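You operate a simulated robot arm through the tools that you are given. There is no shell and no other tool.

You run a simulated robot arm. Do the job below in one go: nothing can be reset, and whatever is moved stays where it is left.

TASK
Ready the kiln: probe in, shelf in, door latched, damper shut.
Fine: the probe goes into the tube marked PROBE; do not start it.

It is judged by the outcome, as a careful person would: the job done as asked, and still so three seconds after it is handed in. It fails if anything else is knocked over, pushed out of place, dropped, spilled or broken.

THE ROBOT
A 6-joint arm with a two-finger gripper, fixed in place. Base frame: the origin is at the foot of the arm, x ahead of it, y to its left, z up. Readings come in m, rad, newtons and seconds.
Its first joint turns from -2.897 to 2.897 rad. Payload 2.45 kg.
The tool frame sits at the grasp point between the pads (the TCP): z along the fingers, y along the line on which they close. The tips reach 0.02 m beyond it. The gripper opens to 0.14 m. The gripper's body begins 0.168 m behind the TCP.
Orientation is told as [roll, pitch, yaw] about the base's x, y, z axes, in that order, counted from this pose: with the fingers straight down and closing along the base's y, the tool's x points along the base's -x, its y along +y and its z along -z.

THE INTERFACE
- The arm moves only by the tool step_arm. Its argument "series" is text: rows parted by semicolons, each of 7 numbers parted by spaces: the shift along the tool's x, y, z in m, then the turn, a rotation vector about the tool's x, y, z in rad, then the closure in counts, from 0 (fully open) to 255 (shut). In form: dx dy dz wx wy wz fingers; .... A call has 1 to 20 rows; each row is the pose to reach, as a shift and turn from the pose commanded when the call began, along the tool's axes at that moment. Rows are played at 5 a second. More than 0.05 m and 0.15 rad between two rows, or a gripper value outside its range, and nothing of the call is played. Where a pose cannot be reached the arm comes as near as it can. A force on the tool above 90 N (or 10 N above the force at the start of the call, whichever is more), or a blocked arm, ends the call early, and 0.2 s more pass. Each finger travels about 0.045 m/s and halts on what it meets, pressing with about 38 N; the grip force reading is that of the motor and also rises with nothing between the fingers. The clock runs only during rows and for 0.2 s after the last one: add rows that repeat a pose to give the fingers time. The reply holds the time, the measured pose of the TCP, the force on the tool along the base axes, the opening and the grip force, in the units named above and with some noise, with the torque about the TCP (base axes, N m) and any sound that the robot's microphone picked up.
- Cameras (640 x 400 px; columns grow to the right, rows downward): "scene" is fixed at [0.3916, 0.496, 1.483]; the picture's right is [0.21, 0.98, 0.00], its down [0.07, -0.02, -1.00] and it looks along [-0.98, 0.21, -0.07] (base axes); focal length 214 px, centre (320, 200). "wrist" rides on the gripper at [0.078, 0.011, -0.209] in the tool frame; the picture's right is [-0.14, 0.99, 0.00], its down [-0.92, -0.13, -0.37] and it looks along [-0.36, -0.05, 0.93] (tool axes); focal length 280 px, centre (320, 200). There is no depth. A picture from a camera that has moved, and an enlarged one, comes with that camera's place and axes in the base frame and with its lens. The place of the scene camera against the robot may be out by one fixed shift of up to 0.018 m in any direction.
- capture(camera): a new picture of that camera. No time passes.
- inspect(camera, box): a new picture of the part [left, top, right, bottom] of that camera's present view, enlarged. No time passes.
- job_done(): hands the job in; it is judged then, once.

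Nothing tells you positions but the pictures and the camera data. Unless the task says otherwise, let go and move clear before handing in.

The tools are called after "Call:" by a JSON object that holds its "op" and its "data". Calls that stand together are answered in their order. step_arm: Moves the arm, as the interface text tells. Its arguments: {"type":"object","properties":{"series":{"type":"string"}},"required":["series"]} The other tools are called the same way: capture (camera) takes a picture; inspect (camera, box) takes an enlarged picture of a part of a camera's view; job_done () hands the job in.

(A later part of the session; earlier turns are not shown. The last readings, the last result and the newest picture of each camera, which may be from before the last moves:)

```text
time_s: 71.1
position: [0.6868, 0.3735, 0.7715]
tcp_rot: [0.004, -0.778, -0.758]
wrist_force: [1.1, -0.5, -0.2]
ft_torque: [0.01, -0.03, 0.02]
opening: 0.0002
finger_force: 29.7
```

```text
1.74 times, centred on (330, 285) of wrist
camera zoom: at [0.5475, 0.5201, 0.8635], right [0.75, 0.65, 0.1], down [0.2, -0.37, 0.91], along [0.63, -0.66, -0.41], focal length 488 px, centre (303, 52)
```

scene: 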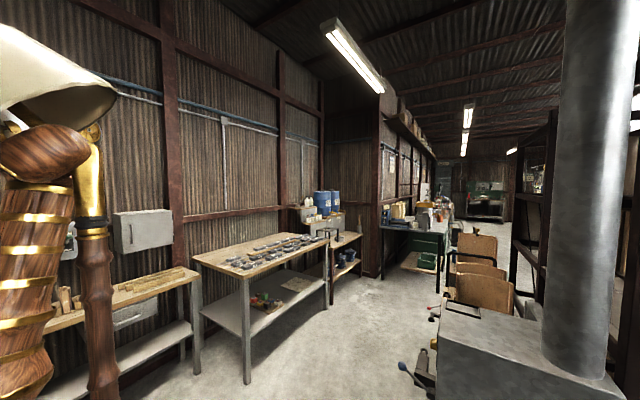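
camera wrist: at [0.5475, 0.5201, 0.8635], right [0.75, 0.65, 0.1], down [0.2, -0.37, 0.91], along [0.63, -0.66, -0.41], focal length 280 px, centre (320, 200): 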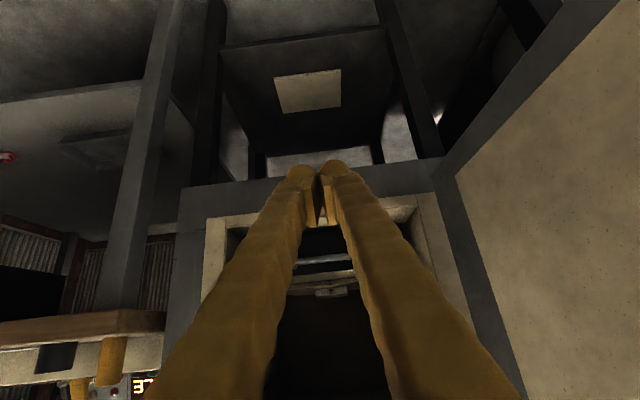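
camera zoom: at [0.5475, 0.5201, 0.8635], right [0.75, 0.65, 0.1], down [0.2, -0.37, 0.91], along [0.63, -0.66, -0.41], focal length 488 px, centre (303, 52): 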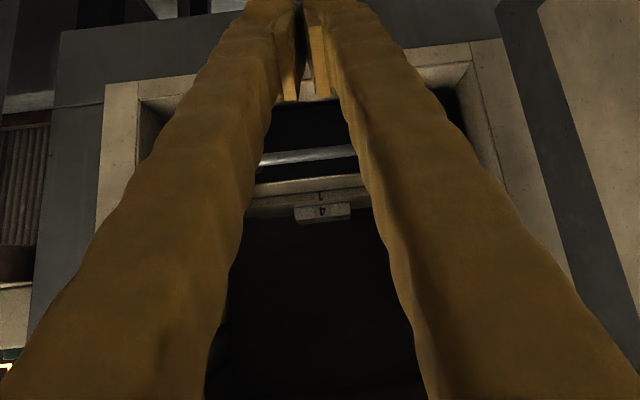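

The display still says IDLE (it just reads upside down), and the shelf, handle and tile are inside. Next is the door. I'll rise to clear height, point the tool down with the closing line across the door's thickness, and open the gripper.

Call:
{"op": "step_arm", "data": {"series": "-0.021 -0.0002 -0.0418 0.0026 0.0598 0.0064 255; -0.042 -0.0003 -0.0835 0.0052 0.1197 0.0127 255; -0.0631 -0.0005 -0.1253 0.0078 0.1795 0.0191 255; -0.0841 -0.0007 -0.167 0.0104 0.2394 0.0254 255; -0.1051 -0.0008 -0.2088 0.013 0.2992 0.0318 255; -0.1261 -0.001 -0.2505 0.0156 0.3591 0.0381 255; -0.1472 -0.0012 -0.2923 0.0182 0.4189 0.0445 255; -0.1682 -0.0014 -0.334 0.0208 0.4788 0.0508 200; -0.1892 -0.0015 -0.3758 0.0234 0.5386 0.0572 120; -0.2102 -0.0017 -0.4175 0.026 0.5985 0.0635 60; -0.2313 -0.0019 -0.4593 0.0286 0.6583 0.0699 0; -0.2523 -0.002 -0.501 0.0312 0.7182 0.0762 0; -0.2733 -0.0022 -0.5428 0.0338 0.778 0.0826 0; -0.2733 -0.0022 -0.5428 0.0338 0.778 0.0826 0"}}

Call:
{"op": "capture", "data": {"camera": "wrist"}}

```text
time_s: 74.1
position: [0.5489, 0.4987, 1.3502]
tcp_rot: [0.001, 0.001, -0.843]
wrist_force: [0.0, 0.4, 0.8]
ft_torque: [0.01, -0.03, 0.02]
opening: 0.1375
finger_force: 0.1
```

```text
taken
camera wrist: at [0.506, 0.5653, 1.5582], right [0.83, 0.56, 0.0], down [0.52, -0.77, 0.37], along [0.2, -0.31, -0.93], focal length 280 px, centre (320, 200)
```

wrist: 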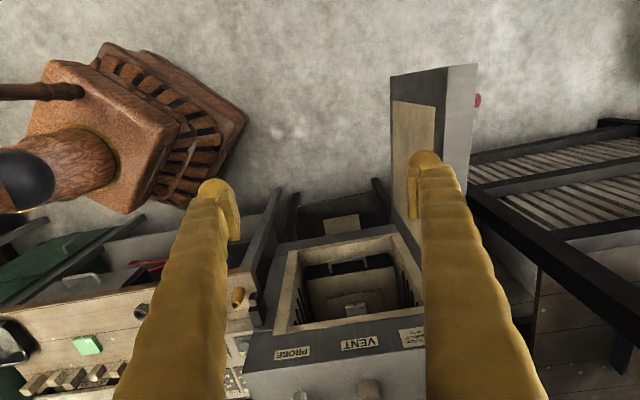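

The door's top edge is clearly visible, with a red knob on its outer face near the free end, likely the latch handle. The shelf is nicely inside. Zooming on the door.

Call:
{"op": "inspect", "data": {"camera": "wrist", "box": [370, 40, 530, 240]}}

Call:
{"op": "inspect", "data": {"camera": "wrist", "box": [230, 220, 440, 400]}}

```text
2.00 times, centred on (450, 140) of wrist
camera zoom: at [0.506, 0.5653, 1.5582], right [0.83, 0.56, 0.0], down [0.52, -0.77, 0.37], along [0.2, -0.31, -0.93], focal length 561 px, centre (60, 320)
```

zoom: 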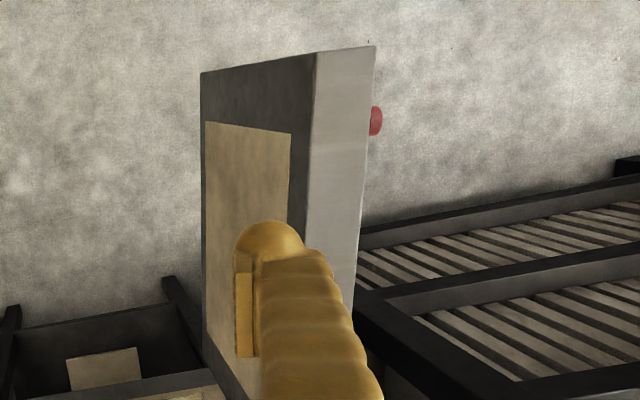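

```text
2.22 times, centred on (335, 310) of wrist
camera zoom: at [0.506, 0.5653, 1.5582], right [0.83, 0.56, 0.0], down [0.52, -0.77, 0.37], along [0.2, -0.31, -0.93], focal length 623 px, centre (287, -44)
```

zoom: 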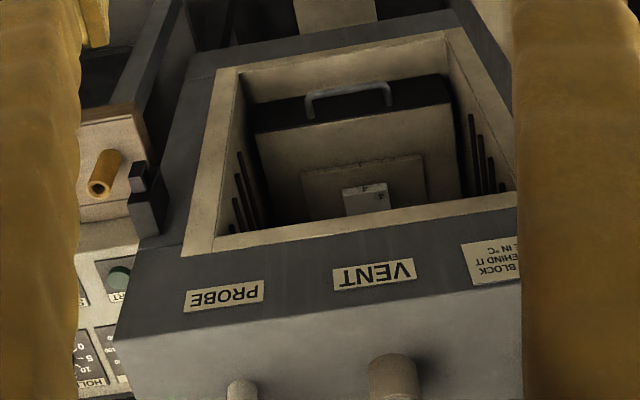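

The shelf is well inside. The red knob sits on the outer face about 0.38 m from the hinge. I'll move above the door's top edge at about 0.28 m from the hinge, clear of the knob, and check the straddle before descending.

Call:
{"op": "step_arm", "data": {"series": "-0.0141 0.0341 0.0083 0 0 0 0; -0.0283 0.0683 0.0167 0 0 0 0; -0.0424 0.1024 0.025 0 0 0 0; -0.0565 0.1365 0.0333 0 0 0 0; -0.0707 0.1707 0.0417 0 0 0 0; -0.0848 0.2048 0.05 0 0 0 0; -0.0848 0.2048 0.05 0 0 0 0"}}

Call:
{"op": "capture", "data": {"camera": "wrist"}}

```text
time_s: 75.7
position: [0.7599, 0.5732, 1.2982]
tcp_rot: [0.0, 0.0, -0.846]
wrist_force: [-0.8, 0.0, -0.5]
ft_torque: [0.02, 0.04, -0.06]
opening: 0.14
finger_force: 0.0
```

```text
taken
camera wrist: at [0.7158, 0.6389, 1.5067], right [0.83, 0.56, 0.0], down [0.52, -0.77, 0.37], along [0.21, -0.31, -0.93], focal length 280 px, centre (320, 200)
```

wrist: 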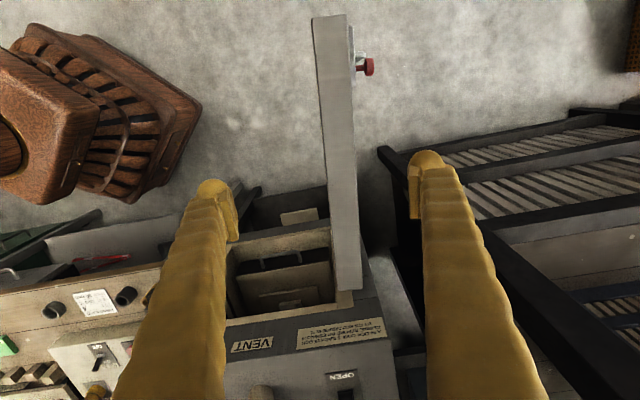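

From directly above I can see the door edge between the open fingers and a knob on a stem near the free end. Zooming on the latch and the label.

Call:
{"op": "inspect", "data": {"camera": "wrist", "box": [290, 0, 410, 110]}}

Call:
{"op": "inspect", "data": {"camera": "wrist", "box": [220, 270, 420, 400]}}

```text
3.64 times, centred on (350, 55) of wrist
camera zoom: at [0.7158, 0.6389, 1.5067], right [0.83, 0.56, 0.0], down [0.52, -0.77, 0.37], along [0.21, -0.31, -0.93], focal length 1020 px, centre (211, 727)
```

zoom: 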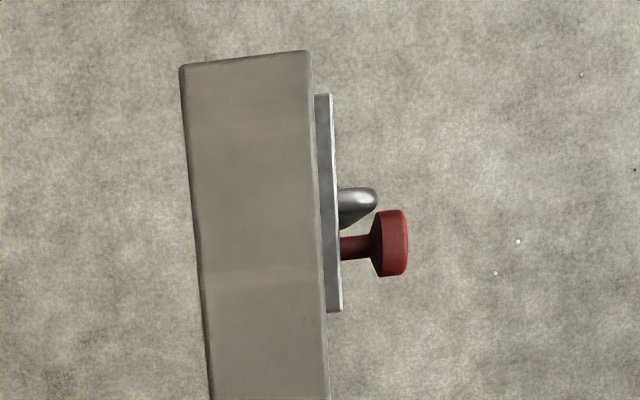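

```text
3.08 times, centred on (320, 335) of wrist
camera zoom: at [0.7158, 0.6389, 1.5067], right [0.83, 0.56, 0.0], down [0.52, -0.77, 0.37], along [0.21, -0.31, -0.93], focal length 863 px, centre (320, -215)
```

zoom: 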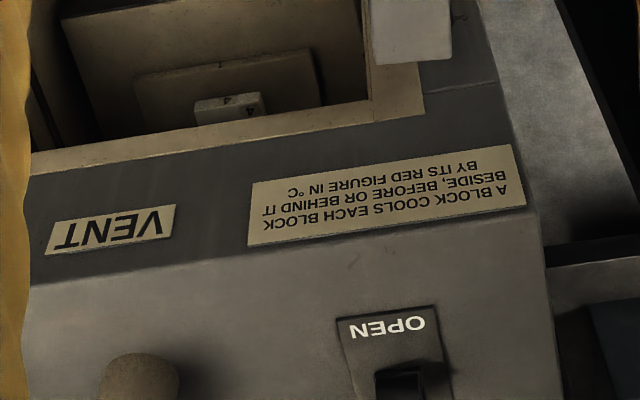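

The latch plate on the outer face carries a chrome piece and a red knob. The door's top is at z 1.063 and lies squarely between the open fingers, so I'll descend to straddle it by about 4 cm.

Call:
{"op": "step_arm", "data": {"series": "0 0 0.04 0 0 0 0; 0 0 0.08 0 0 0 0; 0 0 0.12 0 0 0 0; 0 0 0.16 0 0 0 0; 0 0 0.19 0 0 0 0; 0 0 0.22 0 0 0 0; 0 0 0.24 0 0 0 0; 0 0 0.255 0 0 0 0; 0 0 0.255 0 0 0 0"}}

Call:
{"op": "capture", "data": {"camera": "wrist"}}

```text
time_s: 77.7
position: [0.7588, 0.5711, 1.0439]
tcp_rot: [0.0, 0.0, -0.845]
wrist_force: [0.0, 0.3, -0.5]
ft_torque: [-0.01, 0.06, -0.01]
opening: 0.1401
finger_force: 0.0
```

```text
taken
camera wrist: at [0.7148, 0.6379, 1.2521], right [0.83, 0.56, 0.0], down [0.52, -0.77, 0.37], along [0.21, -0.31, -0.93], focal length 280 px, centre (320, 200)
```

wrist: 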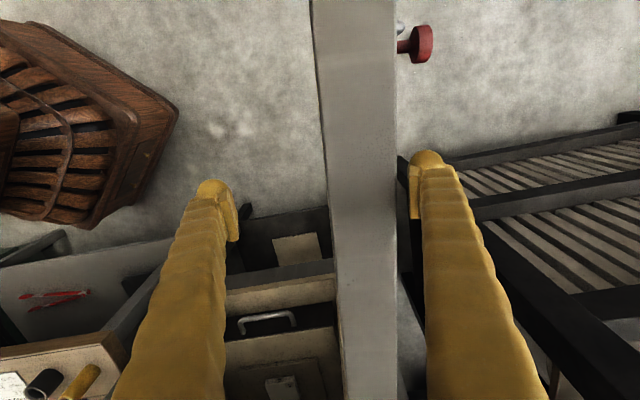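

The fingers straddle the door with clearance on both sides. I'll swing it closed along its hinge arc (centre about (0.979, 0.386)), turning the tool with it: first 0.6 rad, then a check.

Call:
{"op": "step_arm", "data": {"series": "-0.0025 -0.0142 0 0 0 -0.05 0; -0.0056 -0.0282 0 0 0 -0.1 0; -0.0095 -0.0421 0 0 0 -0.15 0; -0.014 -0.0557 0 0 0 -0.2 0; -0.0192 -0.0691 0 0 0 -0.25 0; -0.0251 -0.0822 0 0 0 -0.3 0; -0.0316 -0.0951 0 0 0 -0.35 0; -0.0388 -0.1075 0 0 0 -0.4 0; -0.0466 -0.1196 0 0 0 -0.45 0; -0.0549 -0.1313 0 0 0 -0.5 0; -0.0639 -0.1426 0 0 0 -0.55 0; -0.0734 -0.1534 0 0 0 -0.6 0; -0.0734 -0.1534 0 0 0 -0.6 0"}}

Call:
{"op": "capture", "data": {"camera": "wrist"}}

```text
time_s: 80.5
position: [0.692, 0.4148, 1.043]
tcp_rot: [-0.001, -0.001, -0.242]
wrist_force: [0.6, -0.7, 0.6]
ft_torque: [0.0, 0.03, 0.01]
opening: 0.1401
finger_force: 0.0
```

```text
taken
camera wrist: at [0.6194, 0.4445, 1.2514], right [0.37, 0.93, 0.0], down [0.86, -0.35, 0.37], along [0.34, -0.14, -0.93], focal length 280 px, centre (320, 200)
```

wrist: 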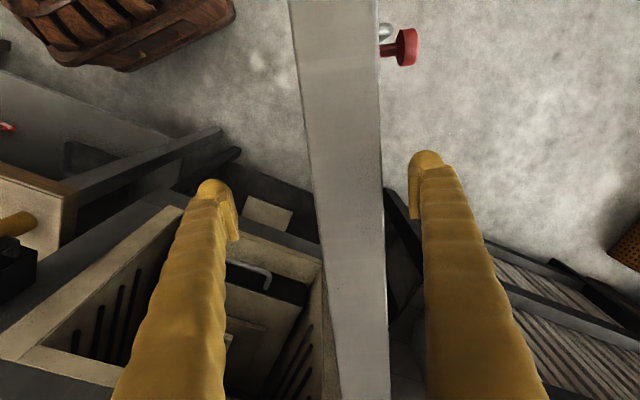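

The door is following freely between the fingers. I'll swing another 0.6 rad along the same arc.

Call:
{"op": "step_arm", "data": {"series": "-0.0025 -0.0142 0 0 0 -0.05 0; -0.0056 -0.0282 0 0 0 -0.1 0; -0.0095 -0.0421 0 0 0 -0.15 0; -0.014 -0.0557 0 0 0 -0.2 0; -0.0192 -0.0691 0 0 0 -0.25 0; -0.0251 -0.0822 0 0 0 -0.3 0; -0.0316 -0.0951 0 0 0 -0.35 0; -0.0388 -0.1075 0 0 0 -0.4 0; -0.0466 -0.1196 0 0 0 -0.45 0; -0.0549 -0.1313 0 0 0 -0.5 0; -0.0639 -0.1426 0 0 0 -0.55 0; -0.0734 -0.1534 0 0 0 -0.6 0; -0.0734 -0.1534 0 0 0 -0.6 0"}}

Call:
{"op": "capture", "data": {"camera": "wrist"}}

```text
time_s: 83.3
position: [0.7278, 0.2491, 1.0425]
tcp_rot: [0.0, -0.002, 0.356]
wrist_force: [-0.8, -0.2, 0.1]
ft_torque: [0.02, -0.02, 0.03]
opening: 0.1398
finger_force: 0.1
```

```text
taken
camera wrist: at [0.6508, 0.2317, 1.252], right [-0.22, 0.98, 0.0], down [0.91, 0.2, 0.37], along [0.36, 0.08, -0.93], focal length 280 px, centre (320, 200)
```

wrist: 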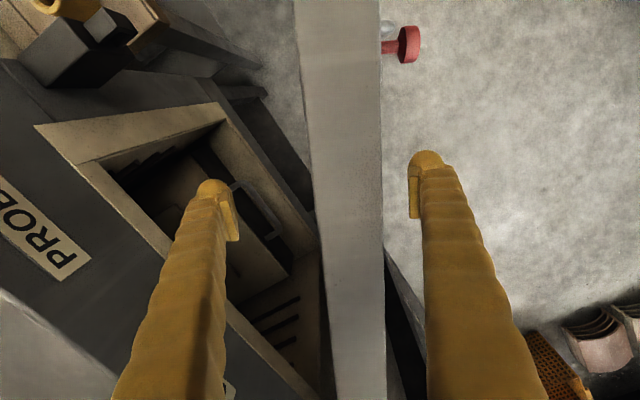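

The door stands about 20° from shut. I'll lift clear of it, move around to its outer side, and turn the camera to see the latch.

Call:
{"op": "step_arm", "data": {"series": "0 0 -0.045 0 0 0 0; 0 0 -0.09 0 0 0 0; 0 0 -0.135 0 0 0 0; 0 0 -0.18 0 0 0 0; 0 0 -0.22 0 0 0 0; 0.0099 0.0242 -0.22 0 0 0.13 100; 0.0199 0.0485 -0.22 0 0 0.26 150; 0.0298 0.0727 -0.22 0 0 0.39 200; 0.0397 0.0969 -0.22 0 0 0.52 255; 0.0496 0.1211 -0.22 0 0 0.65 255; 0.0596 0.1454 -0.22 0 0 0.78 255; 0.0695 0.1696 -0.22 0 0 0.91 255; 0.0794 0.1938 -0.22 0 0 1.04 255; 0.0893 0.218 -0.22 0 0 1.17 255; 0.0993 0.2423 -0.22 0 0 1.3 255; 0.1092 0.2665 -0.22 0 0 1.43 255; 0.1191 0.2907 -0.22 0 0 1.556 255; 0.1191 0.2907 -0.22 0 0 1.556 255"}}

Call:
{"op": "capture", "data": {"camera": "wrist"}}

```text
time_s: 87.1
position: [0.5171, 0.4799, 1.2561]
tcp_rot: [-0.007, -0.004, -1.208]
wrist_force: [-0.7, 0.3, 0.2]
ft_torque: [0.01, -0.01, 0.03]
opening: 0.0
finger_force: 29.5
```

```text
taken
camera wrist: at [0.5029, 0.558, 1.4643], right [0.97, 0.22, -0.01], down [0.21, -0.9, 0.37], along [0.08, -0.37, -0.93], focal length 280 px, centre (320, 200)
```

wrist: 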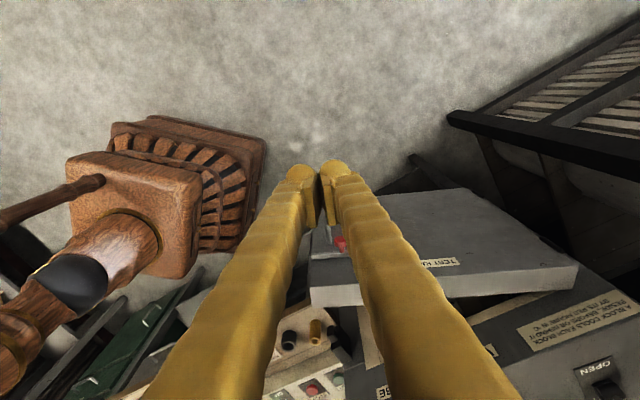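

The door's outer face is coming into view with the latch near the free end behind my fingers. I'll tilt up and lower to look straight at it.

Call:
{"op": "step_arm", "data": {"series": "0.01 0.012 0.02 0 -0.1 0 255; 0.02 0.024 0.04 0 -0.2 0 255; 0.03 0.036 0.06 0 -0.3 0 255; 0.04 0.048 0.08 0 -0.4 0 255; 0.05 0.06 0.1 0 -0.5 0 255; 0.06 0.072 0.12 0 -0.6 0 255; 0.06 0.072 0.12 0 -0.6 0 255"}}

Call:
{"op": "capture", "data": {"camera": "wrist"}}

```text
time_s: 88.7
position: [0.5602, 0.561, 1.1436]
tcp_rot: [0.002, -0.6, -1.201]
wrist_force: [-0.2, 1.0, 0.3]
ft_torque: [0.0, 0.03, -0.03]
opening: 0.0001
finger_force: 30.2
```

```text
taken
camera wrist: at [0.5042, 0.7363, 1.271], right [0.96, 0.25, 0.08], down [0.08, -0.56, 0.82], along [0.25, -0.79, -0.56], focal length 280 px, centre (320, 200)
```

wrist: 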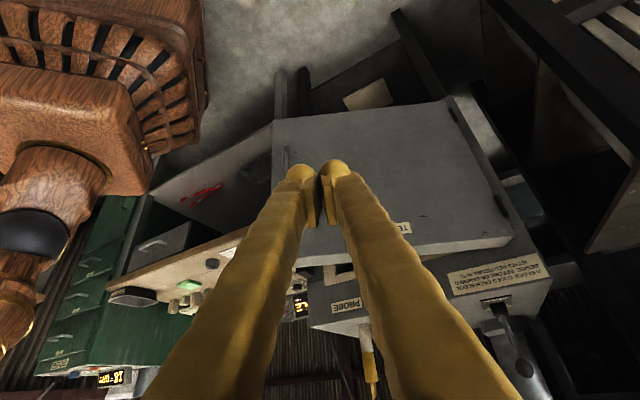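

My fingers hide the latch. I'll sidestep 0.13 m to the right so that the latch shows to their left.

Call:
{"op": "step_arm", "data": {"series": "0 0.045 0 0 0 0 255; 0 0.09 0 0 0 0 255; 0 0.13 0 0 0 0 255; 0 0.13 0 0 0 0 255"}}

Call:
{"op": "capture", "data": {"camera": "wrist"}}

Call:
{"op": "inspect", "data": {"camera": "wrist", "box": [150, 150, 320, 320]}}

```text
time_s: 89.7
position: [0.6816, 0.6088, 1.1418]
tcp_rot: [0.001, -0.6, -1.199]
wrist_force: [-0.1, 0.1, 0.1]
ft_torque: [-0.01, 0.0, 0.01]
opening: 0.0001
finger_force: 29.5
```

```text
taken
camera wrist: at [0.6259, 0.7832, 1.2708], right [0.96, 0.25, 0.08], down [0.08, -0.56, 0.82], along [0.25, -0.79, -0.56], focal length 280 px, centre (320, 200)
```

wrist: 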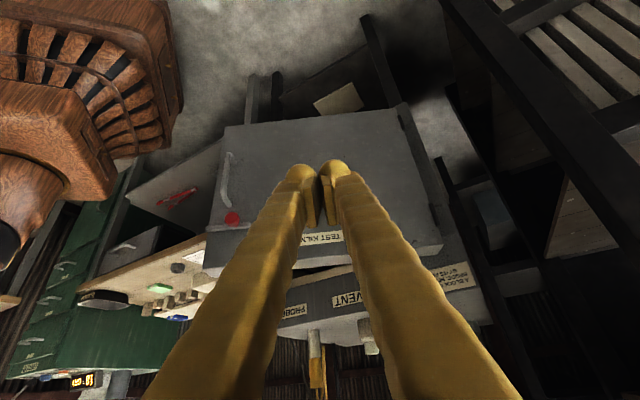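

```text
2.35 times, centred on (235, 235) of wrist
camera zoom: at [0.6259, 0.7832, 1.2708], right [0.96, 0.25, 0.08], down [0.08, -0.56, 0.82], along [0.25, -0.79, -0.56], focal length 660 px, centre (520, 118)
```

zoom: 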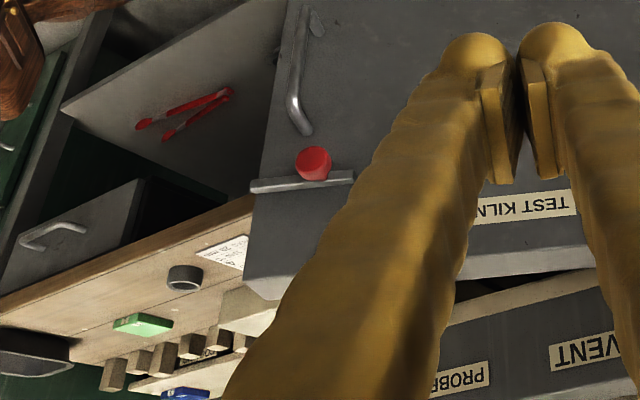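

Now I see the latch: a flat horizontal bar with a red knob near the door's free edge, and a vertical pull handle below it. Enlarging it.

Call:
{"op": "inspect", "data": {"camera": "wrist", "box": [205, 140, 275, 270]}}

Call:
{"op": "inspect", "data": {"camera": "wrist", "box": [210, 200, 260, 235]}}

```text
3.08 times, centred on (240, 205) of wrist
camera zoom: at [0.6259, 0.7832, 1.2708], right [0.96, 0.25, 0.08], down [0.08, -0.56, 0.82], along [0.25, -0.79, -0.56], focal length 863 px, centre (566, 185)
```

zoom: 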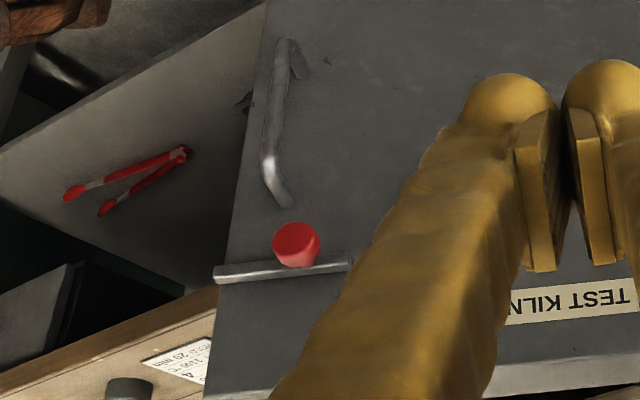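

```text
11.43 times, centred on (235, 218) of wrist
camera zoom: at [0.6259, 0.7832, 1.2708], right [0.96, 0.25, 0.08], down [0.08, -0.56, 0.82], along [0.25, -0.79, -0.56], focal length 3204 px, centre (1291, 0)
```

zoom: 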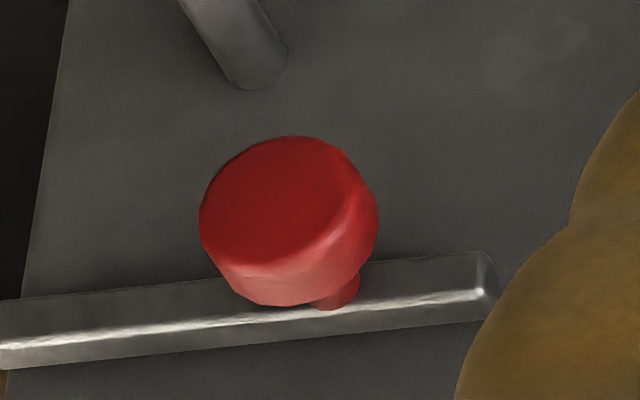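

The latch is a sliding bolt at about z 0.98: a flat bar with a red knob, now retracted, with a keeper on the kiln's corner. First I'll shut the door by pushing its outer face about 0.30 m from the hinge, above and away from the bolt. Moving the closed fingertips to just in front of it.

Call:
{"op": "step_arm", "data": {"series": "-0.0207 -0.0145 0.0325 0 0 0 255; -0.0414 -0.0291 0.0649 0 0 0 255; -0.0621 -0.0436 0.0974 0 0 0 255; -0.0827 -0.0582 0.1298 0 0 0 255; -0.1034 -0.0727 0.1623 0 0 0 255; -0.1241 -0.0873 0.1947 0 0 0 255; -0.1448 -0.1018 0.2272 0 0 0 255; -0.1448 -0.1018 0.2272 0 0 0 255"}}

Call:
{"op": "capture", "data": {"camera": "wrist"}}

```text
time_s: 91.5
position: [0.6754, 0.3419, 1.0362]
tcp_rot: [0.002, -0.6, -1.202]
wrist_force: [0.3, -0.9, 0.1]
ft_torque: [0.03, 0.0, -0.01]
opening: 0.0
finger_force: 29.4
```

```text
taken
camera wrist: at [0.6204, 0.5164, 1.1648], right [0.96, 0.25, 0.08], down [0.08, -0.56, 0.82], along [0.25, -0.79, -0.56], focal length 280 px, centre (320, 200)
```

wrist: 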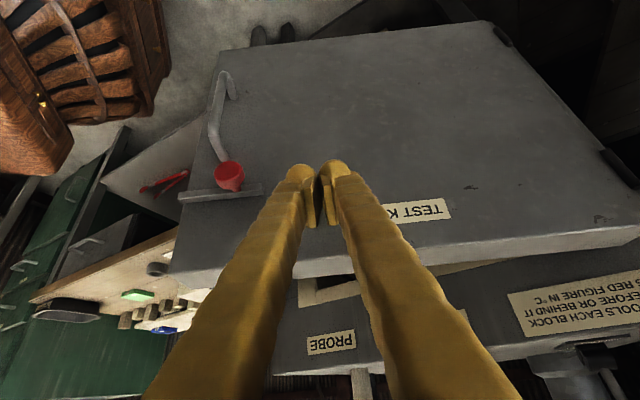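

The door's outer face, bolt and knob are in clear view. I'll push along the hinge arc: first 0.35 rad, then check.

Call:
{"op": "step_arm", "data": {"series": "-0.0124 -0.003 0.0085 -0.0282 0 -0.0413 255; -0.0249 -0.0053 0.0171 -0.0565 0 -0.0825 255; -0.0375 -0.0069 0.0257 -0.0847 0 -0.1238 255; -0.0501 -0.0076 0.0343 -0.1129 0 -0.1651 255; -0.0628 -0.0075 0.043 -0.1412 0 -0.2063 255; -0.0755 -0.0068 0.0517 -0.1694 0 -0.2476 255; -0.088 -0.0053 0.0602 -0.1976 0 -0.2889 255; -0.088 -0.0053 0.0602 -0.1976 0 -0.2889 255"}}

Call:
{"op": "capture", "data": {"camera": "wrist"}}

```text
time_s: 93.3
position: [0.7088, 0.24, 1.0383]
tcp_rot: [-0.001, -0.602, -0.851]
wrist_force: [-0.1, 0.4, -0.3]
ft_torque: [0.05, 0.01, -0.01]
opening: 0.0
finger_force: 29.9
```

```text
taken
camera wrist: at [0.5972, 0.385, 1.1659], right [0.82, 0.57, 0.08], down [0.27, -0.5, 0.82], along [0.51, -0.65, -0.56], focal length 280 px, centre (320, 200)
```

wrist: 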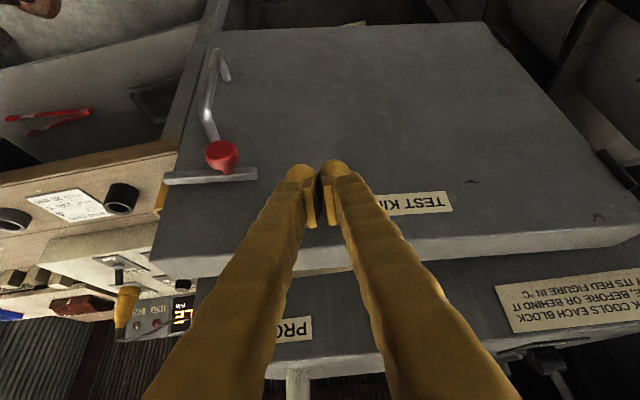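

The door follows with no resistance, about 12° from shut. Continuing 0.2 rad more.

Call:
{"op": "step_arm", "data": {"series": "-0.0124 -0.003 0.0085 -0.0282 0 -0.0413 255; -0.0249 -0.0053 0.0171 -0.0565 0 -0.0825 255; -0.0375 -0.0069 0.0257 -0.0847 0 -0.1238 255; -0.0438 -0.0073 0.03 -0.0988 0 -0.1445 255; -0.0501 -0.0076 0.0343 -0.1129 0 -0.1651 255; -0.0501 -0.0076 0.0343 -0.1129 0 -0.1651 255"}}

Call:
{"op": "capture", "data": {"camera": "wrist"}}

```text
time_s: 94.7
position: [0.744, 0.1895, 1.0377]
tcp_rot: [0.0, -0.6, -0.65]
wrist_force: [-0.3, -0.2, -0.2]
ft_torque: [0.01, 0.01, 0.01]
opening: 0.0
finger_force: 29.2
```

```text
taken
camera wrist: at [0.6054, 0.3085, 1.1658], right [0.69, 0.72, 0.08], down [0.36, -0.44, 0.82], along [0.63, -0.54, -0.56], focal length 280 px, centre (320, 200)
```

wrist: 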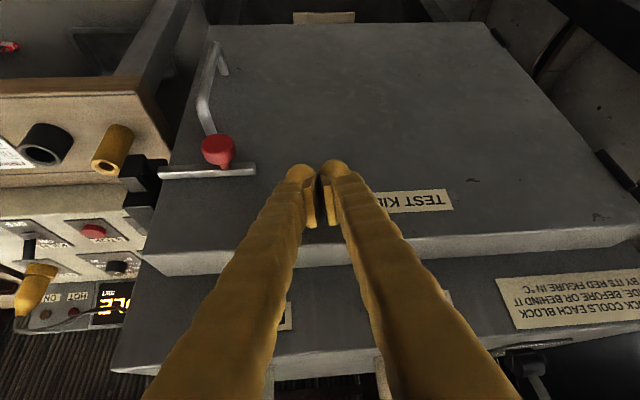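

The door is nearly shut and the bolt's end is near the black keeper. I'll zoom to check that the bolt will pass the keeper before closing fully.

Call:
{"op": "inspect", "data": {"camera": "wrist", "box": [80, 110, 280, 250]}}

Call:
{"op": "inspect", "data": {"camera": "wrist", "box": [110, 140, 190, 240]}}

```text
2.86 times, centred on (180, 180) of wrist
camera zoom: at [0.6054, 0.3085, 1.1658], right [0.69, 0.72, 0.08], down [0.36, -0.44, 0.82], along [0.63, -0.54, -0.56], focal length 801 px, centre (720, 257)
```

zoom: 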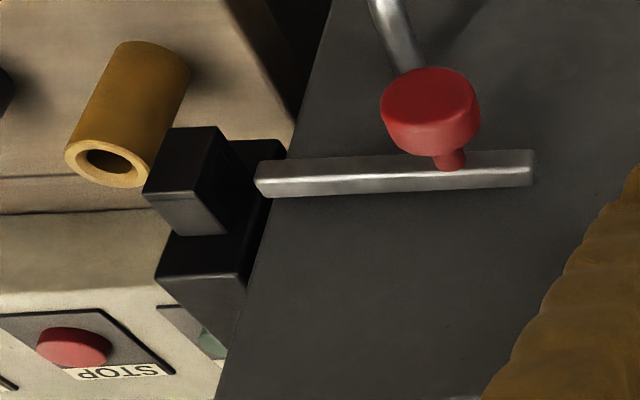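

```text
4.00 times, centred on (150, 190) of wrist
camera zoom: at [0.6054, 0.3085, 1.1658], right [0.69, 0.72, 0.08], down [0.36, -0.44, 0.82], along [0.63, -0.54, -0.56], focal length 1122 px, centre (1000, 240)
```

zoom: 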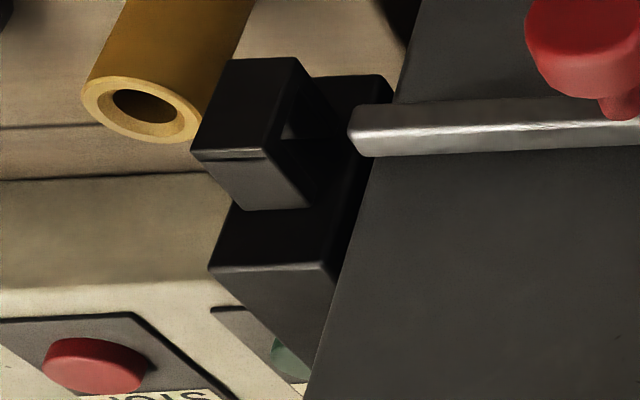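

The keeper is a forked block whose slot the bolt should slide into once the door is shut, and the bolt end is retracted enough to pass. Closing the last bit with small steps.

Call:
{"op": "step_arm", "data": {"series": "-0.0062 -0.0015 0.0043 -0.0141 0 -0.0206 255; -0.0124 -0.003 0.0085 -0.0282 0 -0.0413 255; -0.0186 -0.0042 0.0128 -0.0423 0 -0.0619 255; -0.0249 -0.0053 0.0171 -0.0565 0 -0.0825 255; -0.0249 -0.0053 0.0171 -0.0565 0 -0.0825 255"}}

Call:
{"op": "capture", "data": {"camera": "wrist"}}

Call:
{"op": "inspect", "data": {"camera": "wrist", "box": [80, 110, 280, 250]}}

```text
time_s: 95.4
position: [0.7501, 0.1821, 1.037]
tcp_rot: [0.003, -0.596, -0.594]
wrist_force: [-21.0, 14.2, 6.8]
ft_torque: [-0.19, -0.03, -0.34]
opening: 0.0001
finger_force: 29.7
stopped in row 3: the force on the tool passed its limit at 118 N (the readings are from after the stop); the commanded pose is now the measured one
```

```text
taken
camera wrist: at [0.606, 0.2924, 1.1663], right [0.65, 0.76, 0.08], down [0.39, -0.42, 0.82], along [0.66, -0.5, -0.56], focal length 280 px, centre (320, 200)
```

wrist: 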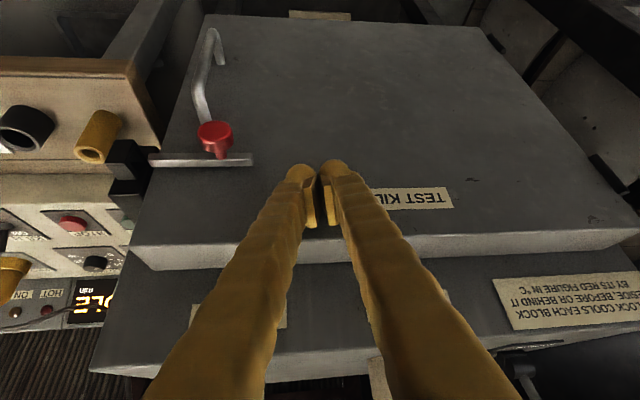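

```text
2.86 times, centred on (180, 180) of wrist
camera zoom: at [0.606, 0.2924, 1.1663], right [0.65, 0.76, 0.08], down [0.39, -0.42, 0.82], along [0.66, -0.5, -0.56], focal length 801 px, centre (720, 257)
```

zoom: 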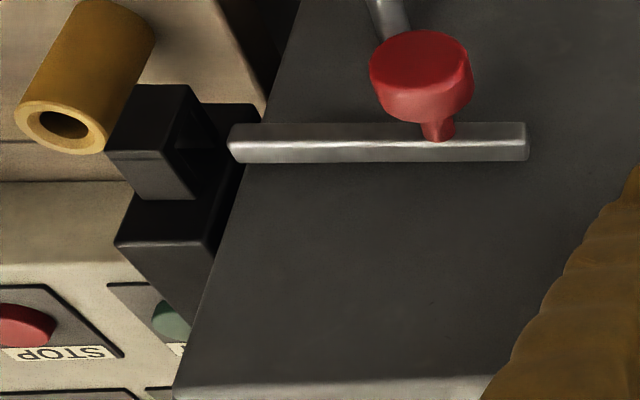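

The door is shut against the kiln, and the bolt lines up with the keeper's slot. The knob's stem is near z 0.98, about 6.5 cm from the bolt's end. I'll back off, square up to the door, and prepare to slide the knob sideways.

Call:
{"op": "step_arm", "data": {"series": "0.0256 0.0018 -0.0025 0.0311 0 0.0458 255; 0.0511 0.0036 -0.0049 0.0621 0 0.0916 255; 0.0767 0.0054 -0.0074 0.0932 0 0.1374 255; 0.0767 0.0054 -0.0074 0.0932 0 0.1374 255"}}

Call:
{"op": "capture", "data": {"camera": "wrist"}}

Call:
{"op": "inspect", "data": {"camera": "wrist", "box": [100, 100, 340, 260]}}

```text
time_s: 96.4
position: [0.6983, 0.2241, 0.9997]
tcp_rot: [0.004, -0.597, -0.763]
wrist_force: [0.6, -0.3, -0.3]
ft_torque: [-0.01, 0.04, -0.01]
opening: 0.0001
finger_force: 29.7
```

```text
taken
camera wrist: at [0.5745, 0.3569, 1.1288], right [0.77, 0.64, 0.08], down [0.31, -0.48, 0.82], along [0.56, -0.6, -0.56], focal length 280 px, centre (320, 200)
```

wrist: 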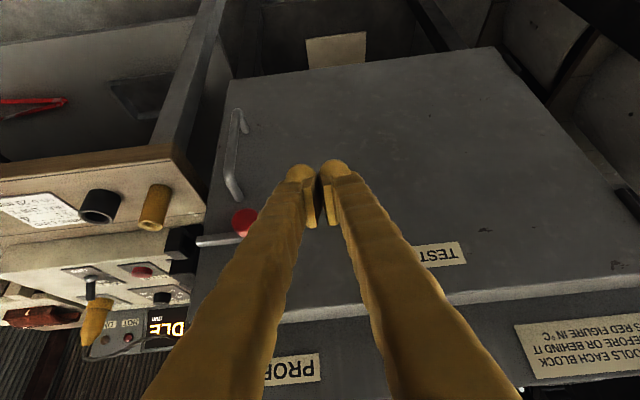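

```text
2.50 times, centred on (220, 180) of wrist
camera zoom: at [0.5745, 0.3569, 1.1288], right [0.77, 0.64, 0.08], down [0.31, -0.48, 0.82], along [0.56, -0.6, -0.56], focal length 701 px, centre (570, 250)
```

zoom: 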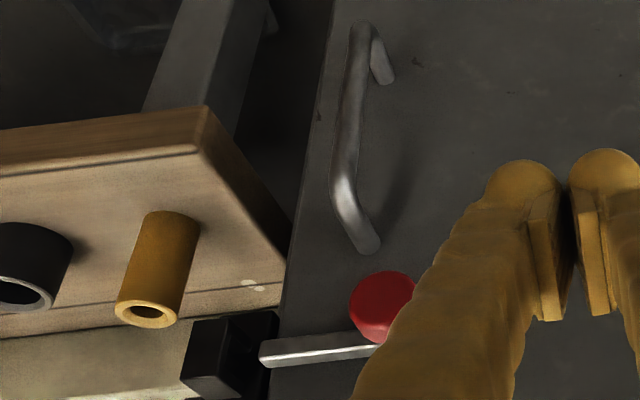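

The door looks still shut. I'll bring the fingertips close to the door face on the hinge side of the red knob, at knob height.

Call:
{"op": "step_arm", "data": {"series": "-0.0141 -0.0052 0.0185 0 0 0 255; -0.0282 -0.0104 0.0369 0 0 0 255; -0.0282 -0.0104 0.0369 0 0 0 255"}}

Call:
{"op": "capture", "data": {"camera": "wrist"}}

Call:
{"op": "inspect", "data": {"camera": "wrist", "box": [120, 100, 360, 260]}}

```text
time_s: 97.2
position: [0.7217, 0.1843, 0.9857]
tcp_rot: [0.002, -0.597, -0.762]
wrist_force: [-0.4, -0.7, -0.3]
ft_torque: [0.03, -0.02, -0.01]
opening: 0.0
finger_force: 29.3
```

```text
taken
camera wrist: at [0.599, 0.3182, 1.1141], right [0.76, 0.64, 0.08], down [0.31, -0.48, 0.82], along [0.56, -0.6, -0.56], focal length 280 px, centre (320, 200)
```

wrist: 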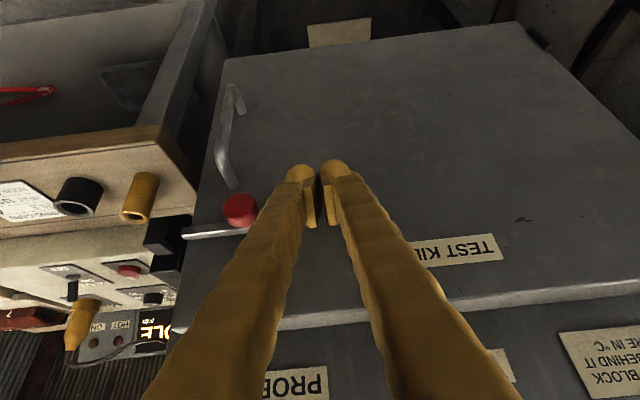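

```text
2.50 times, centred on (240, 180) of wrist
camera zoom: at [0.599, 0.3182, 1.1141], right [0.76, 0.64, 0.08], down [0.31, -0.48, 0.82], along [0.56, -0.6, -0.56], focal length 701 px, centre (520, 250)
```

zoom: 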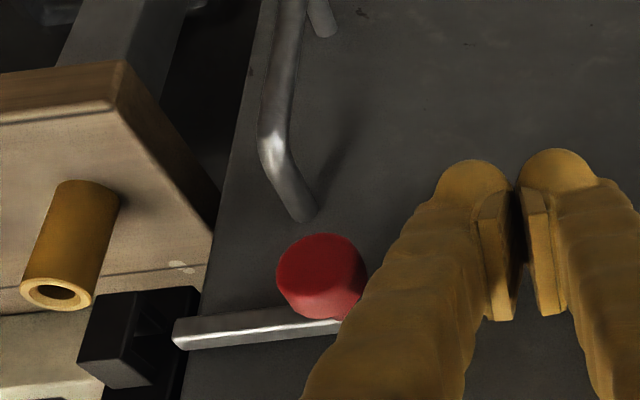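

The knob is at e 0.094, z 0.982 in kiln coordinates, 3 cm across, and my fingertips sit about 2 cm to its hinge side at the same height. I'll slide sideways toward the keeper, gently, 6 cm.

Call:
{"op": "step_arm", "data": {"series": "0 -0.012 0 0 0 0 255; 0 -0.024 0 0 0 0 255; 0 -0.034 0 0 0 0 255; 0 -0.042 0 0 0 0 255; 0 -0.05 0 0 0 0 255; 0 -0.058 0 0 0 0 255; 0 -0.058 0 0 0 0 255"}}

Call:
{"op": "inspect", "data": {"camera": "wrist", "box": [160, 100, 400, 260]}}

```text
time_s: 98.8
position: [0.6825, 0.1419, 0.9853]
tcp_rot: [0.0, -0.596, -0.762]
wrist_force: [-0.1, 0.9, 0.0]
ft_torque: [-0.01, -0.01, -0.03]
opening: 0.0001
finger_force: 29.2
```

```text
2.50 times, centred on (280, 180) of wrist
camera zoom: at [0.559, 0.2767, 1.1138], right [0.76, 0.64, 0.08], down [0.31, -0.48, 0.82], along [0.56, -0.6, -0.56], focal length 701 px, centre (420, 250)
```

zoom: 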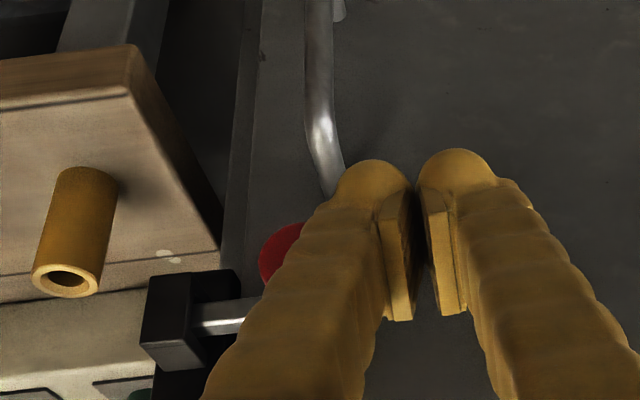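

The bolt has moved about 3 cm and its end is now passing behind the keeper's front prong. I'll rise slightly to stay clear of the pull handle and keep pushing until it stops.

Call:
{"op": "step_arm", "data": {"series": "-0.0034 0 -0.005 0 0 0 255; -0.0034 -0.006 -0.005 0 0 0 255; -0.0034 -0.012 -0.005 0 0 0 255; -0.0034 -0.018 -0.005 0 0 0 255; -0.0034 -0.018 -0.005 0 0 0 255"}}

Call:
{"op": "inspect", "data": {"camera": "wrist", "box": [160, 100, 400, 260]}}

```text
time_s: 99.8
position: [0.6763, 0.1381, 0.9942]
tcp_rot: [0.017, -0.597, -0.759]
wrist_force: [23.7, 29.5, -2.4]
ft_torque: [0.31, -0.22, 0.21]
opening: 0.0
finger_force: 29.6
stopped in row 5: the force on the tool passed its limit at 96 N (the readings are from after the stop); the commanded pose is now the measured one
```

```text
2.50 times, centred on (280, 180) of wrist
camera zoom: at [0.5499, 0.269, 1.1229], right [0.76, 0.65, 0.09], down [0.31, -0.48, 0.82], along [0.57, -0.59, -0.56], focal length 701 px, centre (420, 250)
```

zoom: 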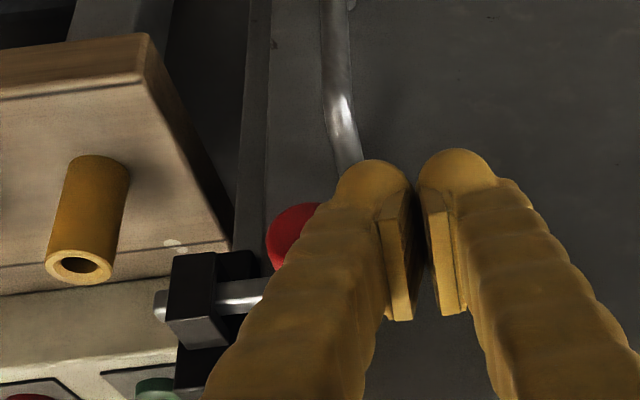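

The bolt's end now shows beyond the keeper's far side and it has hit its stop, so the door is bolted. I'll ease off toward the hinge side and back away to verify.

Call:
{"op": "step_arm", "data": {"series": "0 0.01 0 0 0 0 255; 0 0.03 0 0 0 0 255; 0.0248 0.04 -0.0169 0 0 0 255; 0.0579 0.06 -0.0394 0 0 0 255; 0.091 0.09 -0.0619 0 0 0 255; 0.1241 0.12 -0.0844 0 0 0 255; 0.1241 0.12 -0.0844 0 0 0 255"}}

Call:
{"op": "capture", "data": {"camera": "wrist"}}

Call:
{"op": "inspect", "data": {"camera": "wrist", "box": [140, 140, 300, 250]}}

```text
time_s: 101.4
position: [0.6467, 0.3268, 0.9931]
tcp_rot: [0.013, -0.596, -0.761]
wrist_force: [0.0, -0.6, 0.2]
ft_torque: [0.02, 0.04, -0.03]
opening: 0.0001
finger_force: 29.7
```

```text
taken
camera wrist: at [0.5211, 0.4578, 1.1226], right [0.76, 0.64, 0.09], down [0.31, -0.48, 0.82], along [0.57, -0.6, -0.56], focal length 280 px, centre (320, 200)
```

wrist: 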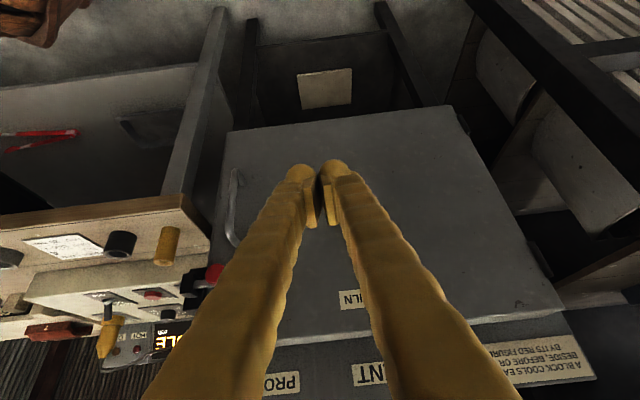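

```text
3.64 times, centred on (220, 195) of wrist
camera zoom: at [0.5211, 0.4578, 1.1226], right [0.76, 0.64, 0.09], down [0.31, -0.48, 0.82], along [0.57, -0.6, -0.56], focal length 1020 px, centre (684, 218)
```

zoom: 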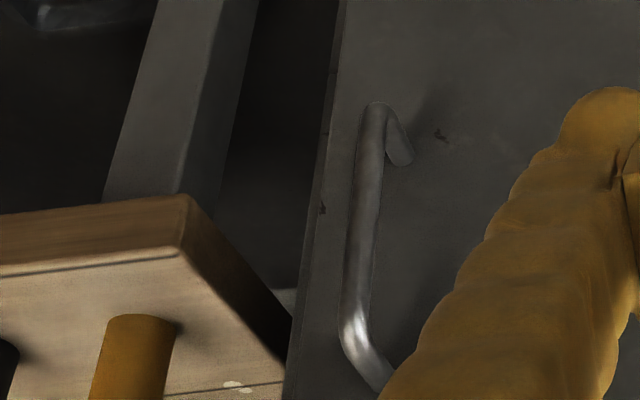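

The door stays shut. Zooming on the knob and keeper area.

Call:
{"op": "inspect", "data": {"camera": "wrist", "box": [150, 230, 260, 320]}}

```text
4.44 times, centred on (205, 275) of wrist
camera zoom: at [0.5211, 0.4578, 1.1226], right [0.76, 0.64, 0.09], down [0.31, -0.48, 0.82], along [0.57, -0.6, -0.56], focal length 1246 px, centre (831, -133)
```

zoom: 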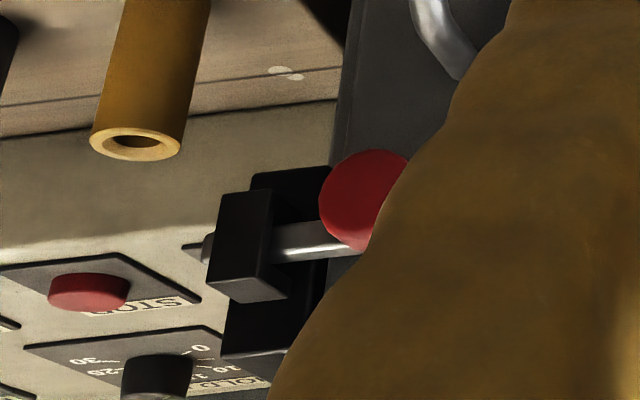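

The bolt runs through the keeper with its end protruding, so the door is latched. Last is the damper: the lever's ball is near (1.045, 0.242, 1.262), leaning to OPEN, and must go back toward SHUT (direction +x, -y). I'll rise clear and bring the tool nearly horizontal, with the fingers slightly open to straddle the lever.

Call:
{"op": "step_arm", "data": {"series": "-0.0234 0.0024 -0.0345 0 0 0 255; -0.0469 0.0047 -0.0689 0 0 0 255; -0.0703 0.0071 -0.1034 0 0 0 255; -0.0937 0.0094 -0.1378 0 0 0 255; -0.1172 0.0118 -0.1723 0 0 0 255; -0.1406 0.0141 -0.2067 0 0 0 220; -0.1685 0.0186 -0.2115 -0.0721 -0.0599 -0.0636 180; -0.1965 0.023 -0.2162 -0.1442 -0.1198 -0.1271 140; -0.2244 0.0275 -0.221 -0.2162 -0.1797 -0.1907 140; -0.2524 0.0319 -0.2258 -0.2883 -0.2397 -0.2543 140; -0.2803 0.0364 -0.2305 -0.3604 -0.2996 -0.3178 140; -0.3082 0.0408 -0.2353 -0.4325 -0.3595 -0.3814 140; -0.3362 0.0453 -0.24 -0.5045 -0.4194 -0.4449 140; -0.3641 0.0497 -0.2448 -0.5766 -0.4793 -0.5085 140; -0.3641 0.0497 -0.2448 -0.5766 -0.4793 -0.5085 140"}}

Call:
{"op": "capture", "data": {"camera": "wrist"}}

```text
time_s: 104.6
position: [0.7986, 0.2478, 1.4021]
tcp_rot: [0.017, -1.109, -0.008]
wrist_force: [-0.2, -0.1, 0.6]
ft_torque: [0.03, -0.01, -0.01]
opening: 0.063
finger_force: 0.0
```

```text
taken
camera wrist: at [0.5767, 0.2559, 1.4249], right [0.05, 0.99, 0.13], down [0.08, -0.13, 0.99], along [1.0, -0.04, -0.09], focal length 280 px, centre (320, 200)
```

wrist: 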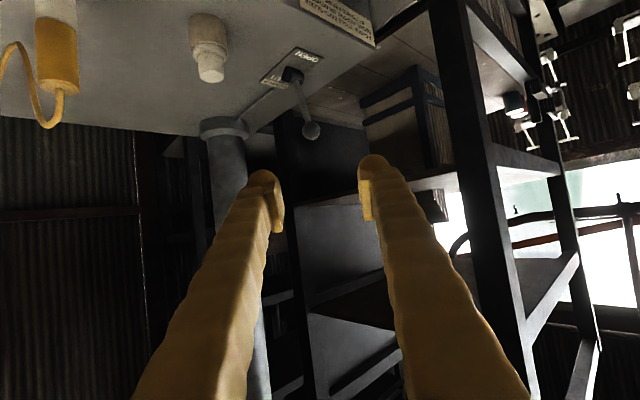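

I have a level view of the damper lever, with its ball between and beyond the fingers. Zooming to read its state and geometry.

Call:
{"op": "inspect", "data": {"camera": "wrist", "box": [190, 20, 390, 160]}}

```text
2.86 times, centred on (290, 90) of wrist
camera zoom: at [0.5767, 0.2559, 1.4249], right [0.05, 0.99, 0.13], down [0.08, -0.13, 0.99], along [1.0, -0.04, -0.09], focal length 801 px, centre (406, 514)
```

zoom: 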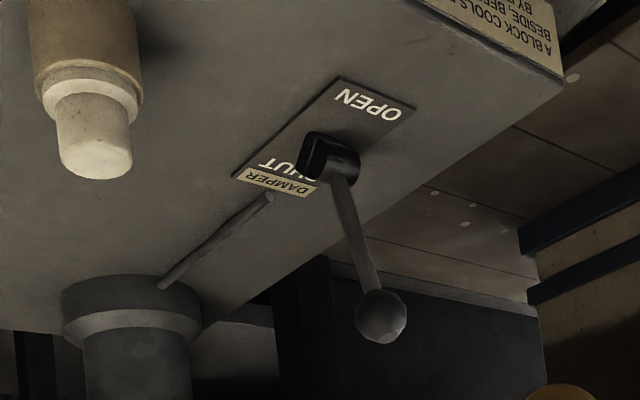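

The lever pivots at about (1.06, 0.223, 1.165) and leans toward OPEN. The ball is 31 mm across and my opening is 63 mm. I'll move to a point about 13 cm short of it and check alignment.

Call:
{"op": "step_arm", "data": {"series": "0.0071 -0.0022 0.0402 0 0 0 140; 0.0142 -0.0045 0.0804 0 0 0 140; 0.0213 -0.0067 0.1206 0 0 0 140; 0.0284 -0.0089 0.1608 0 0 0 140; 0.0284 -0.0089 0.1608 0 0 0 140"}}

Call:
{"op": "capture", "data": {"camera": "wrist"}}

```text
time_s: 105.8
position: [0.9297, 0.2408, 1.304]
tcp_rot: [0.017, -1.109, -0.01]
wrist_force: [-0.7, -0.1, -0.4]
ft_torque: [-0.03, -0.03, -0.01]
opening: 0.0629
finger_force: 0.0
```

```text
taken
camera wrist: at [0.7086, 0.2492, 1.3273], right [0.05, 0.99, 0.13], down [0.08, -0.14, 0.99], along [1.0, -0.04, -0.09], focal length 280 px, centre (320, 200)
```

wrist: 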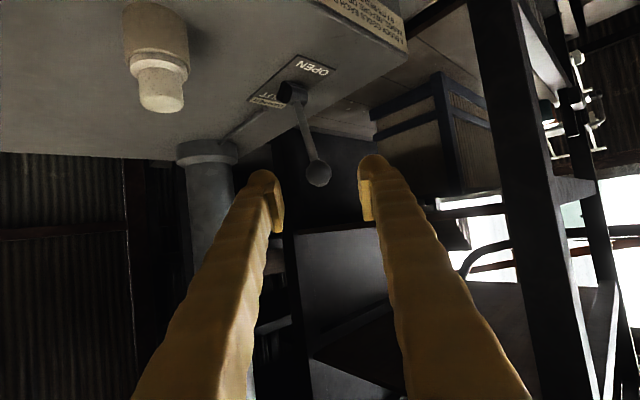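

The ball is centred between the fingers. Advancing 12 cm so that the lever stands between the pads.

Call:
{"op": "step_arm", "data": {"series": "0 0 0.04 0 0 0 140; 0 -0.001 0.075 0 0 0 140; 0 -0.001 0.1 0 0 0 140; 0 -0.001 0.12 0 0 0 140; 0 -0.001 0.12 0 0 0 140"}}

Call:
{"op": "capture", "data": {"camera": "wrist"}}

```text
time_s: 107.0
position: [1.0362, 0.2398, 1.2518]
tcp_rot: [0.021, -1.108, -0.01]
wrist_force: [-0.1, 0.0, -0.3]
ft_torque: [0.0, -0.01, 0.0]
opening: 0.0633
finger_force: 0.0
```

```text
taken
camera wrist: at [0.8153, 0.2493, 1.2742], right [0.05, 0.99, 0.13], down [0.08, -0.14, 0.99], along [1.0, -0.04, -0.09], focal length 280 px, centre (320, 200)
```

wrist: 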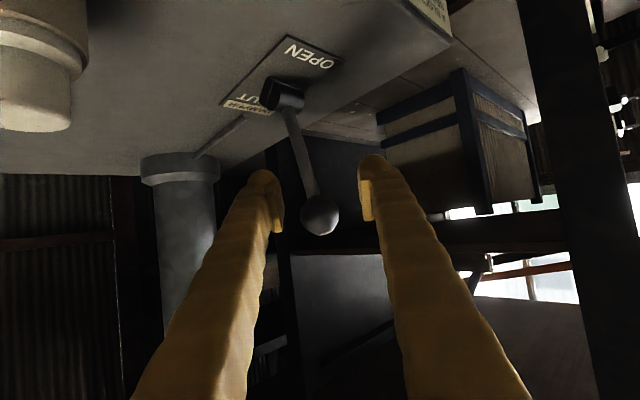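

The lever's ball is between the pads. I'll push toward SHUT (+x, -y) 6 cm in small steps.

Call:
{"op": "step_arm", "data": {"series": "-0.0049 -0.0104 0.0097 0 0 0 140; -0.0098 -0.0207 0.0194 0 0 0 140; -0.0147 -0.0311 0.029 0 0 0 140; -0.0196 -0.0415 0.0387 0 0 0 140; -0.0196 -0.0415 0.0387 0 0 0 140"}}

Call:
{"op": "capture", "data": {"camera": "wrist"}}

```text
time_s: 108.2
position: [1.0794, 0.1983, 1.2509]
tcp_rot: [0.018, -1.108, -0.011]
wrist_force: [0.7, 0.8, -0.4]
ft_torque: [-0.07, -0.01, -0.02]
opening: 0.064
finger_force: 0.4
```

```text
taken
camera wrist: at [0.8589, 0.2082, 1.2739], right [0.05, 0.99, 0.13], down [0.08, -0.14, 0.99], along [1.0, -0.04, -0.09], focal length 280 px, centre (320, 200)
```

wrist: 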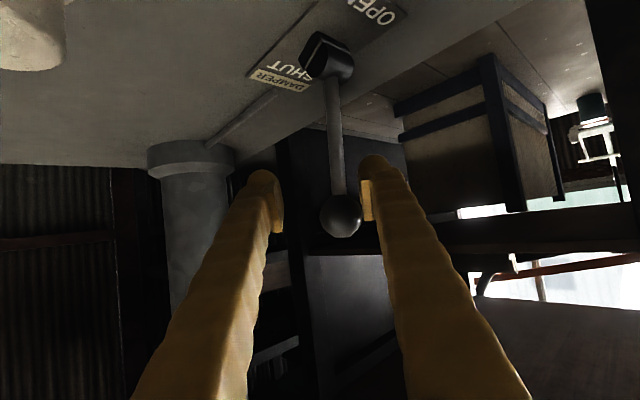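

The lever is now about upright and moving easily. Continuing another 5 cm toward SHUT.

Call:
{"op": "step_arm", "data": {"series": "-0.0041 -0.0086 0.0081 0 0 0 140; -0.0082 -0.0173 0.0161 0 0 0 140; -0.0122 -0.0259 0.0242 0 0 0 140; -0.0163 -0.0346 0.0323 0 0 0 140; -0.0163 -0.0346 0.0323 0 0 0 140"}}

Call:
{"op": "capture", "data": {"camera": "wrist"}}

```text
time_s: 109.4
position: [1.1163, 0.1642, 1.2503]
tcp_rot: [0.018, -1.109, -0.007]
wrist_force: [-2.7, 8.1, -1.1]
ft_torque: [-0.11, -0.06, -0.13]
opening: 0.0676
finger_force: 3.2
```

```text
taken
camera wrist: at [0.8953, 0.1739, 1.2742], right [0.05, 0.99, 0.13], down [0.08, -0.13, 0.99], along [1.0, -0.04, -0.09], focal length 280 px, centre (320, 200)
```

wrist: 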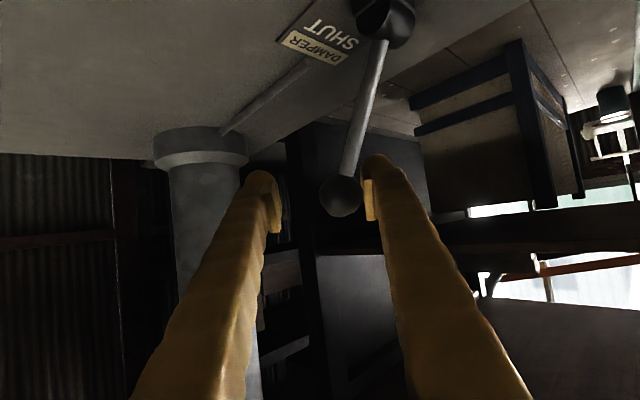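

The lever is past upright, leaning toward SHUT, with a slight resistance of 8 N. I'll push a bit further to be sure that it reaches its stop.

Call:
{"op": "step_arm", "data": {"series": "-0.0033 -0.0069 0.0065 0 0 0 140; -0.0065 -0.0138 0.0129 0 0 0 140; -0.0065 -0.0138 0.0129 0 0 0 140"}}

Call:
{"op": "capture", "data": {"camera": "wrist"}}

```text
time_s: 110.2
position: [1.1312, 0.1528, 1.2494]
tcp_rot: [0.018, -1.106, -0.005]
wrist_force: [14.5, 37.8, -13.1]
ft_torque: [-0.71, -0.4, -1.91]
opening: 0.0819
finger_force: 13.8
```

```text
taken
camera wrist: at [0.9102, 0.1616, 1.2733], right [0.05, 0.99, 0.13], down [0.08, -0.13, 0.99], along [1.0, -0.04, -0.09], focal length 280 px, centre (320, 200)
```

wrist: 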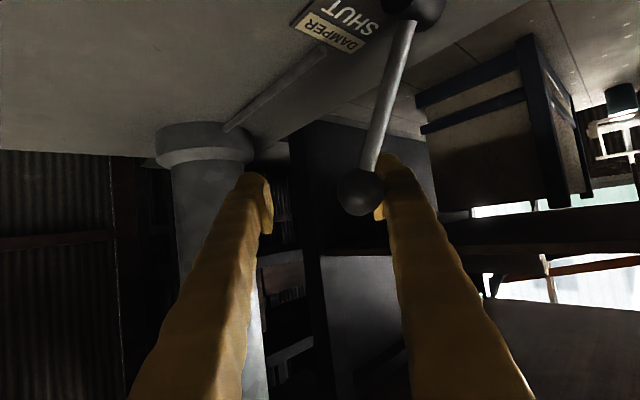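

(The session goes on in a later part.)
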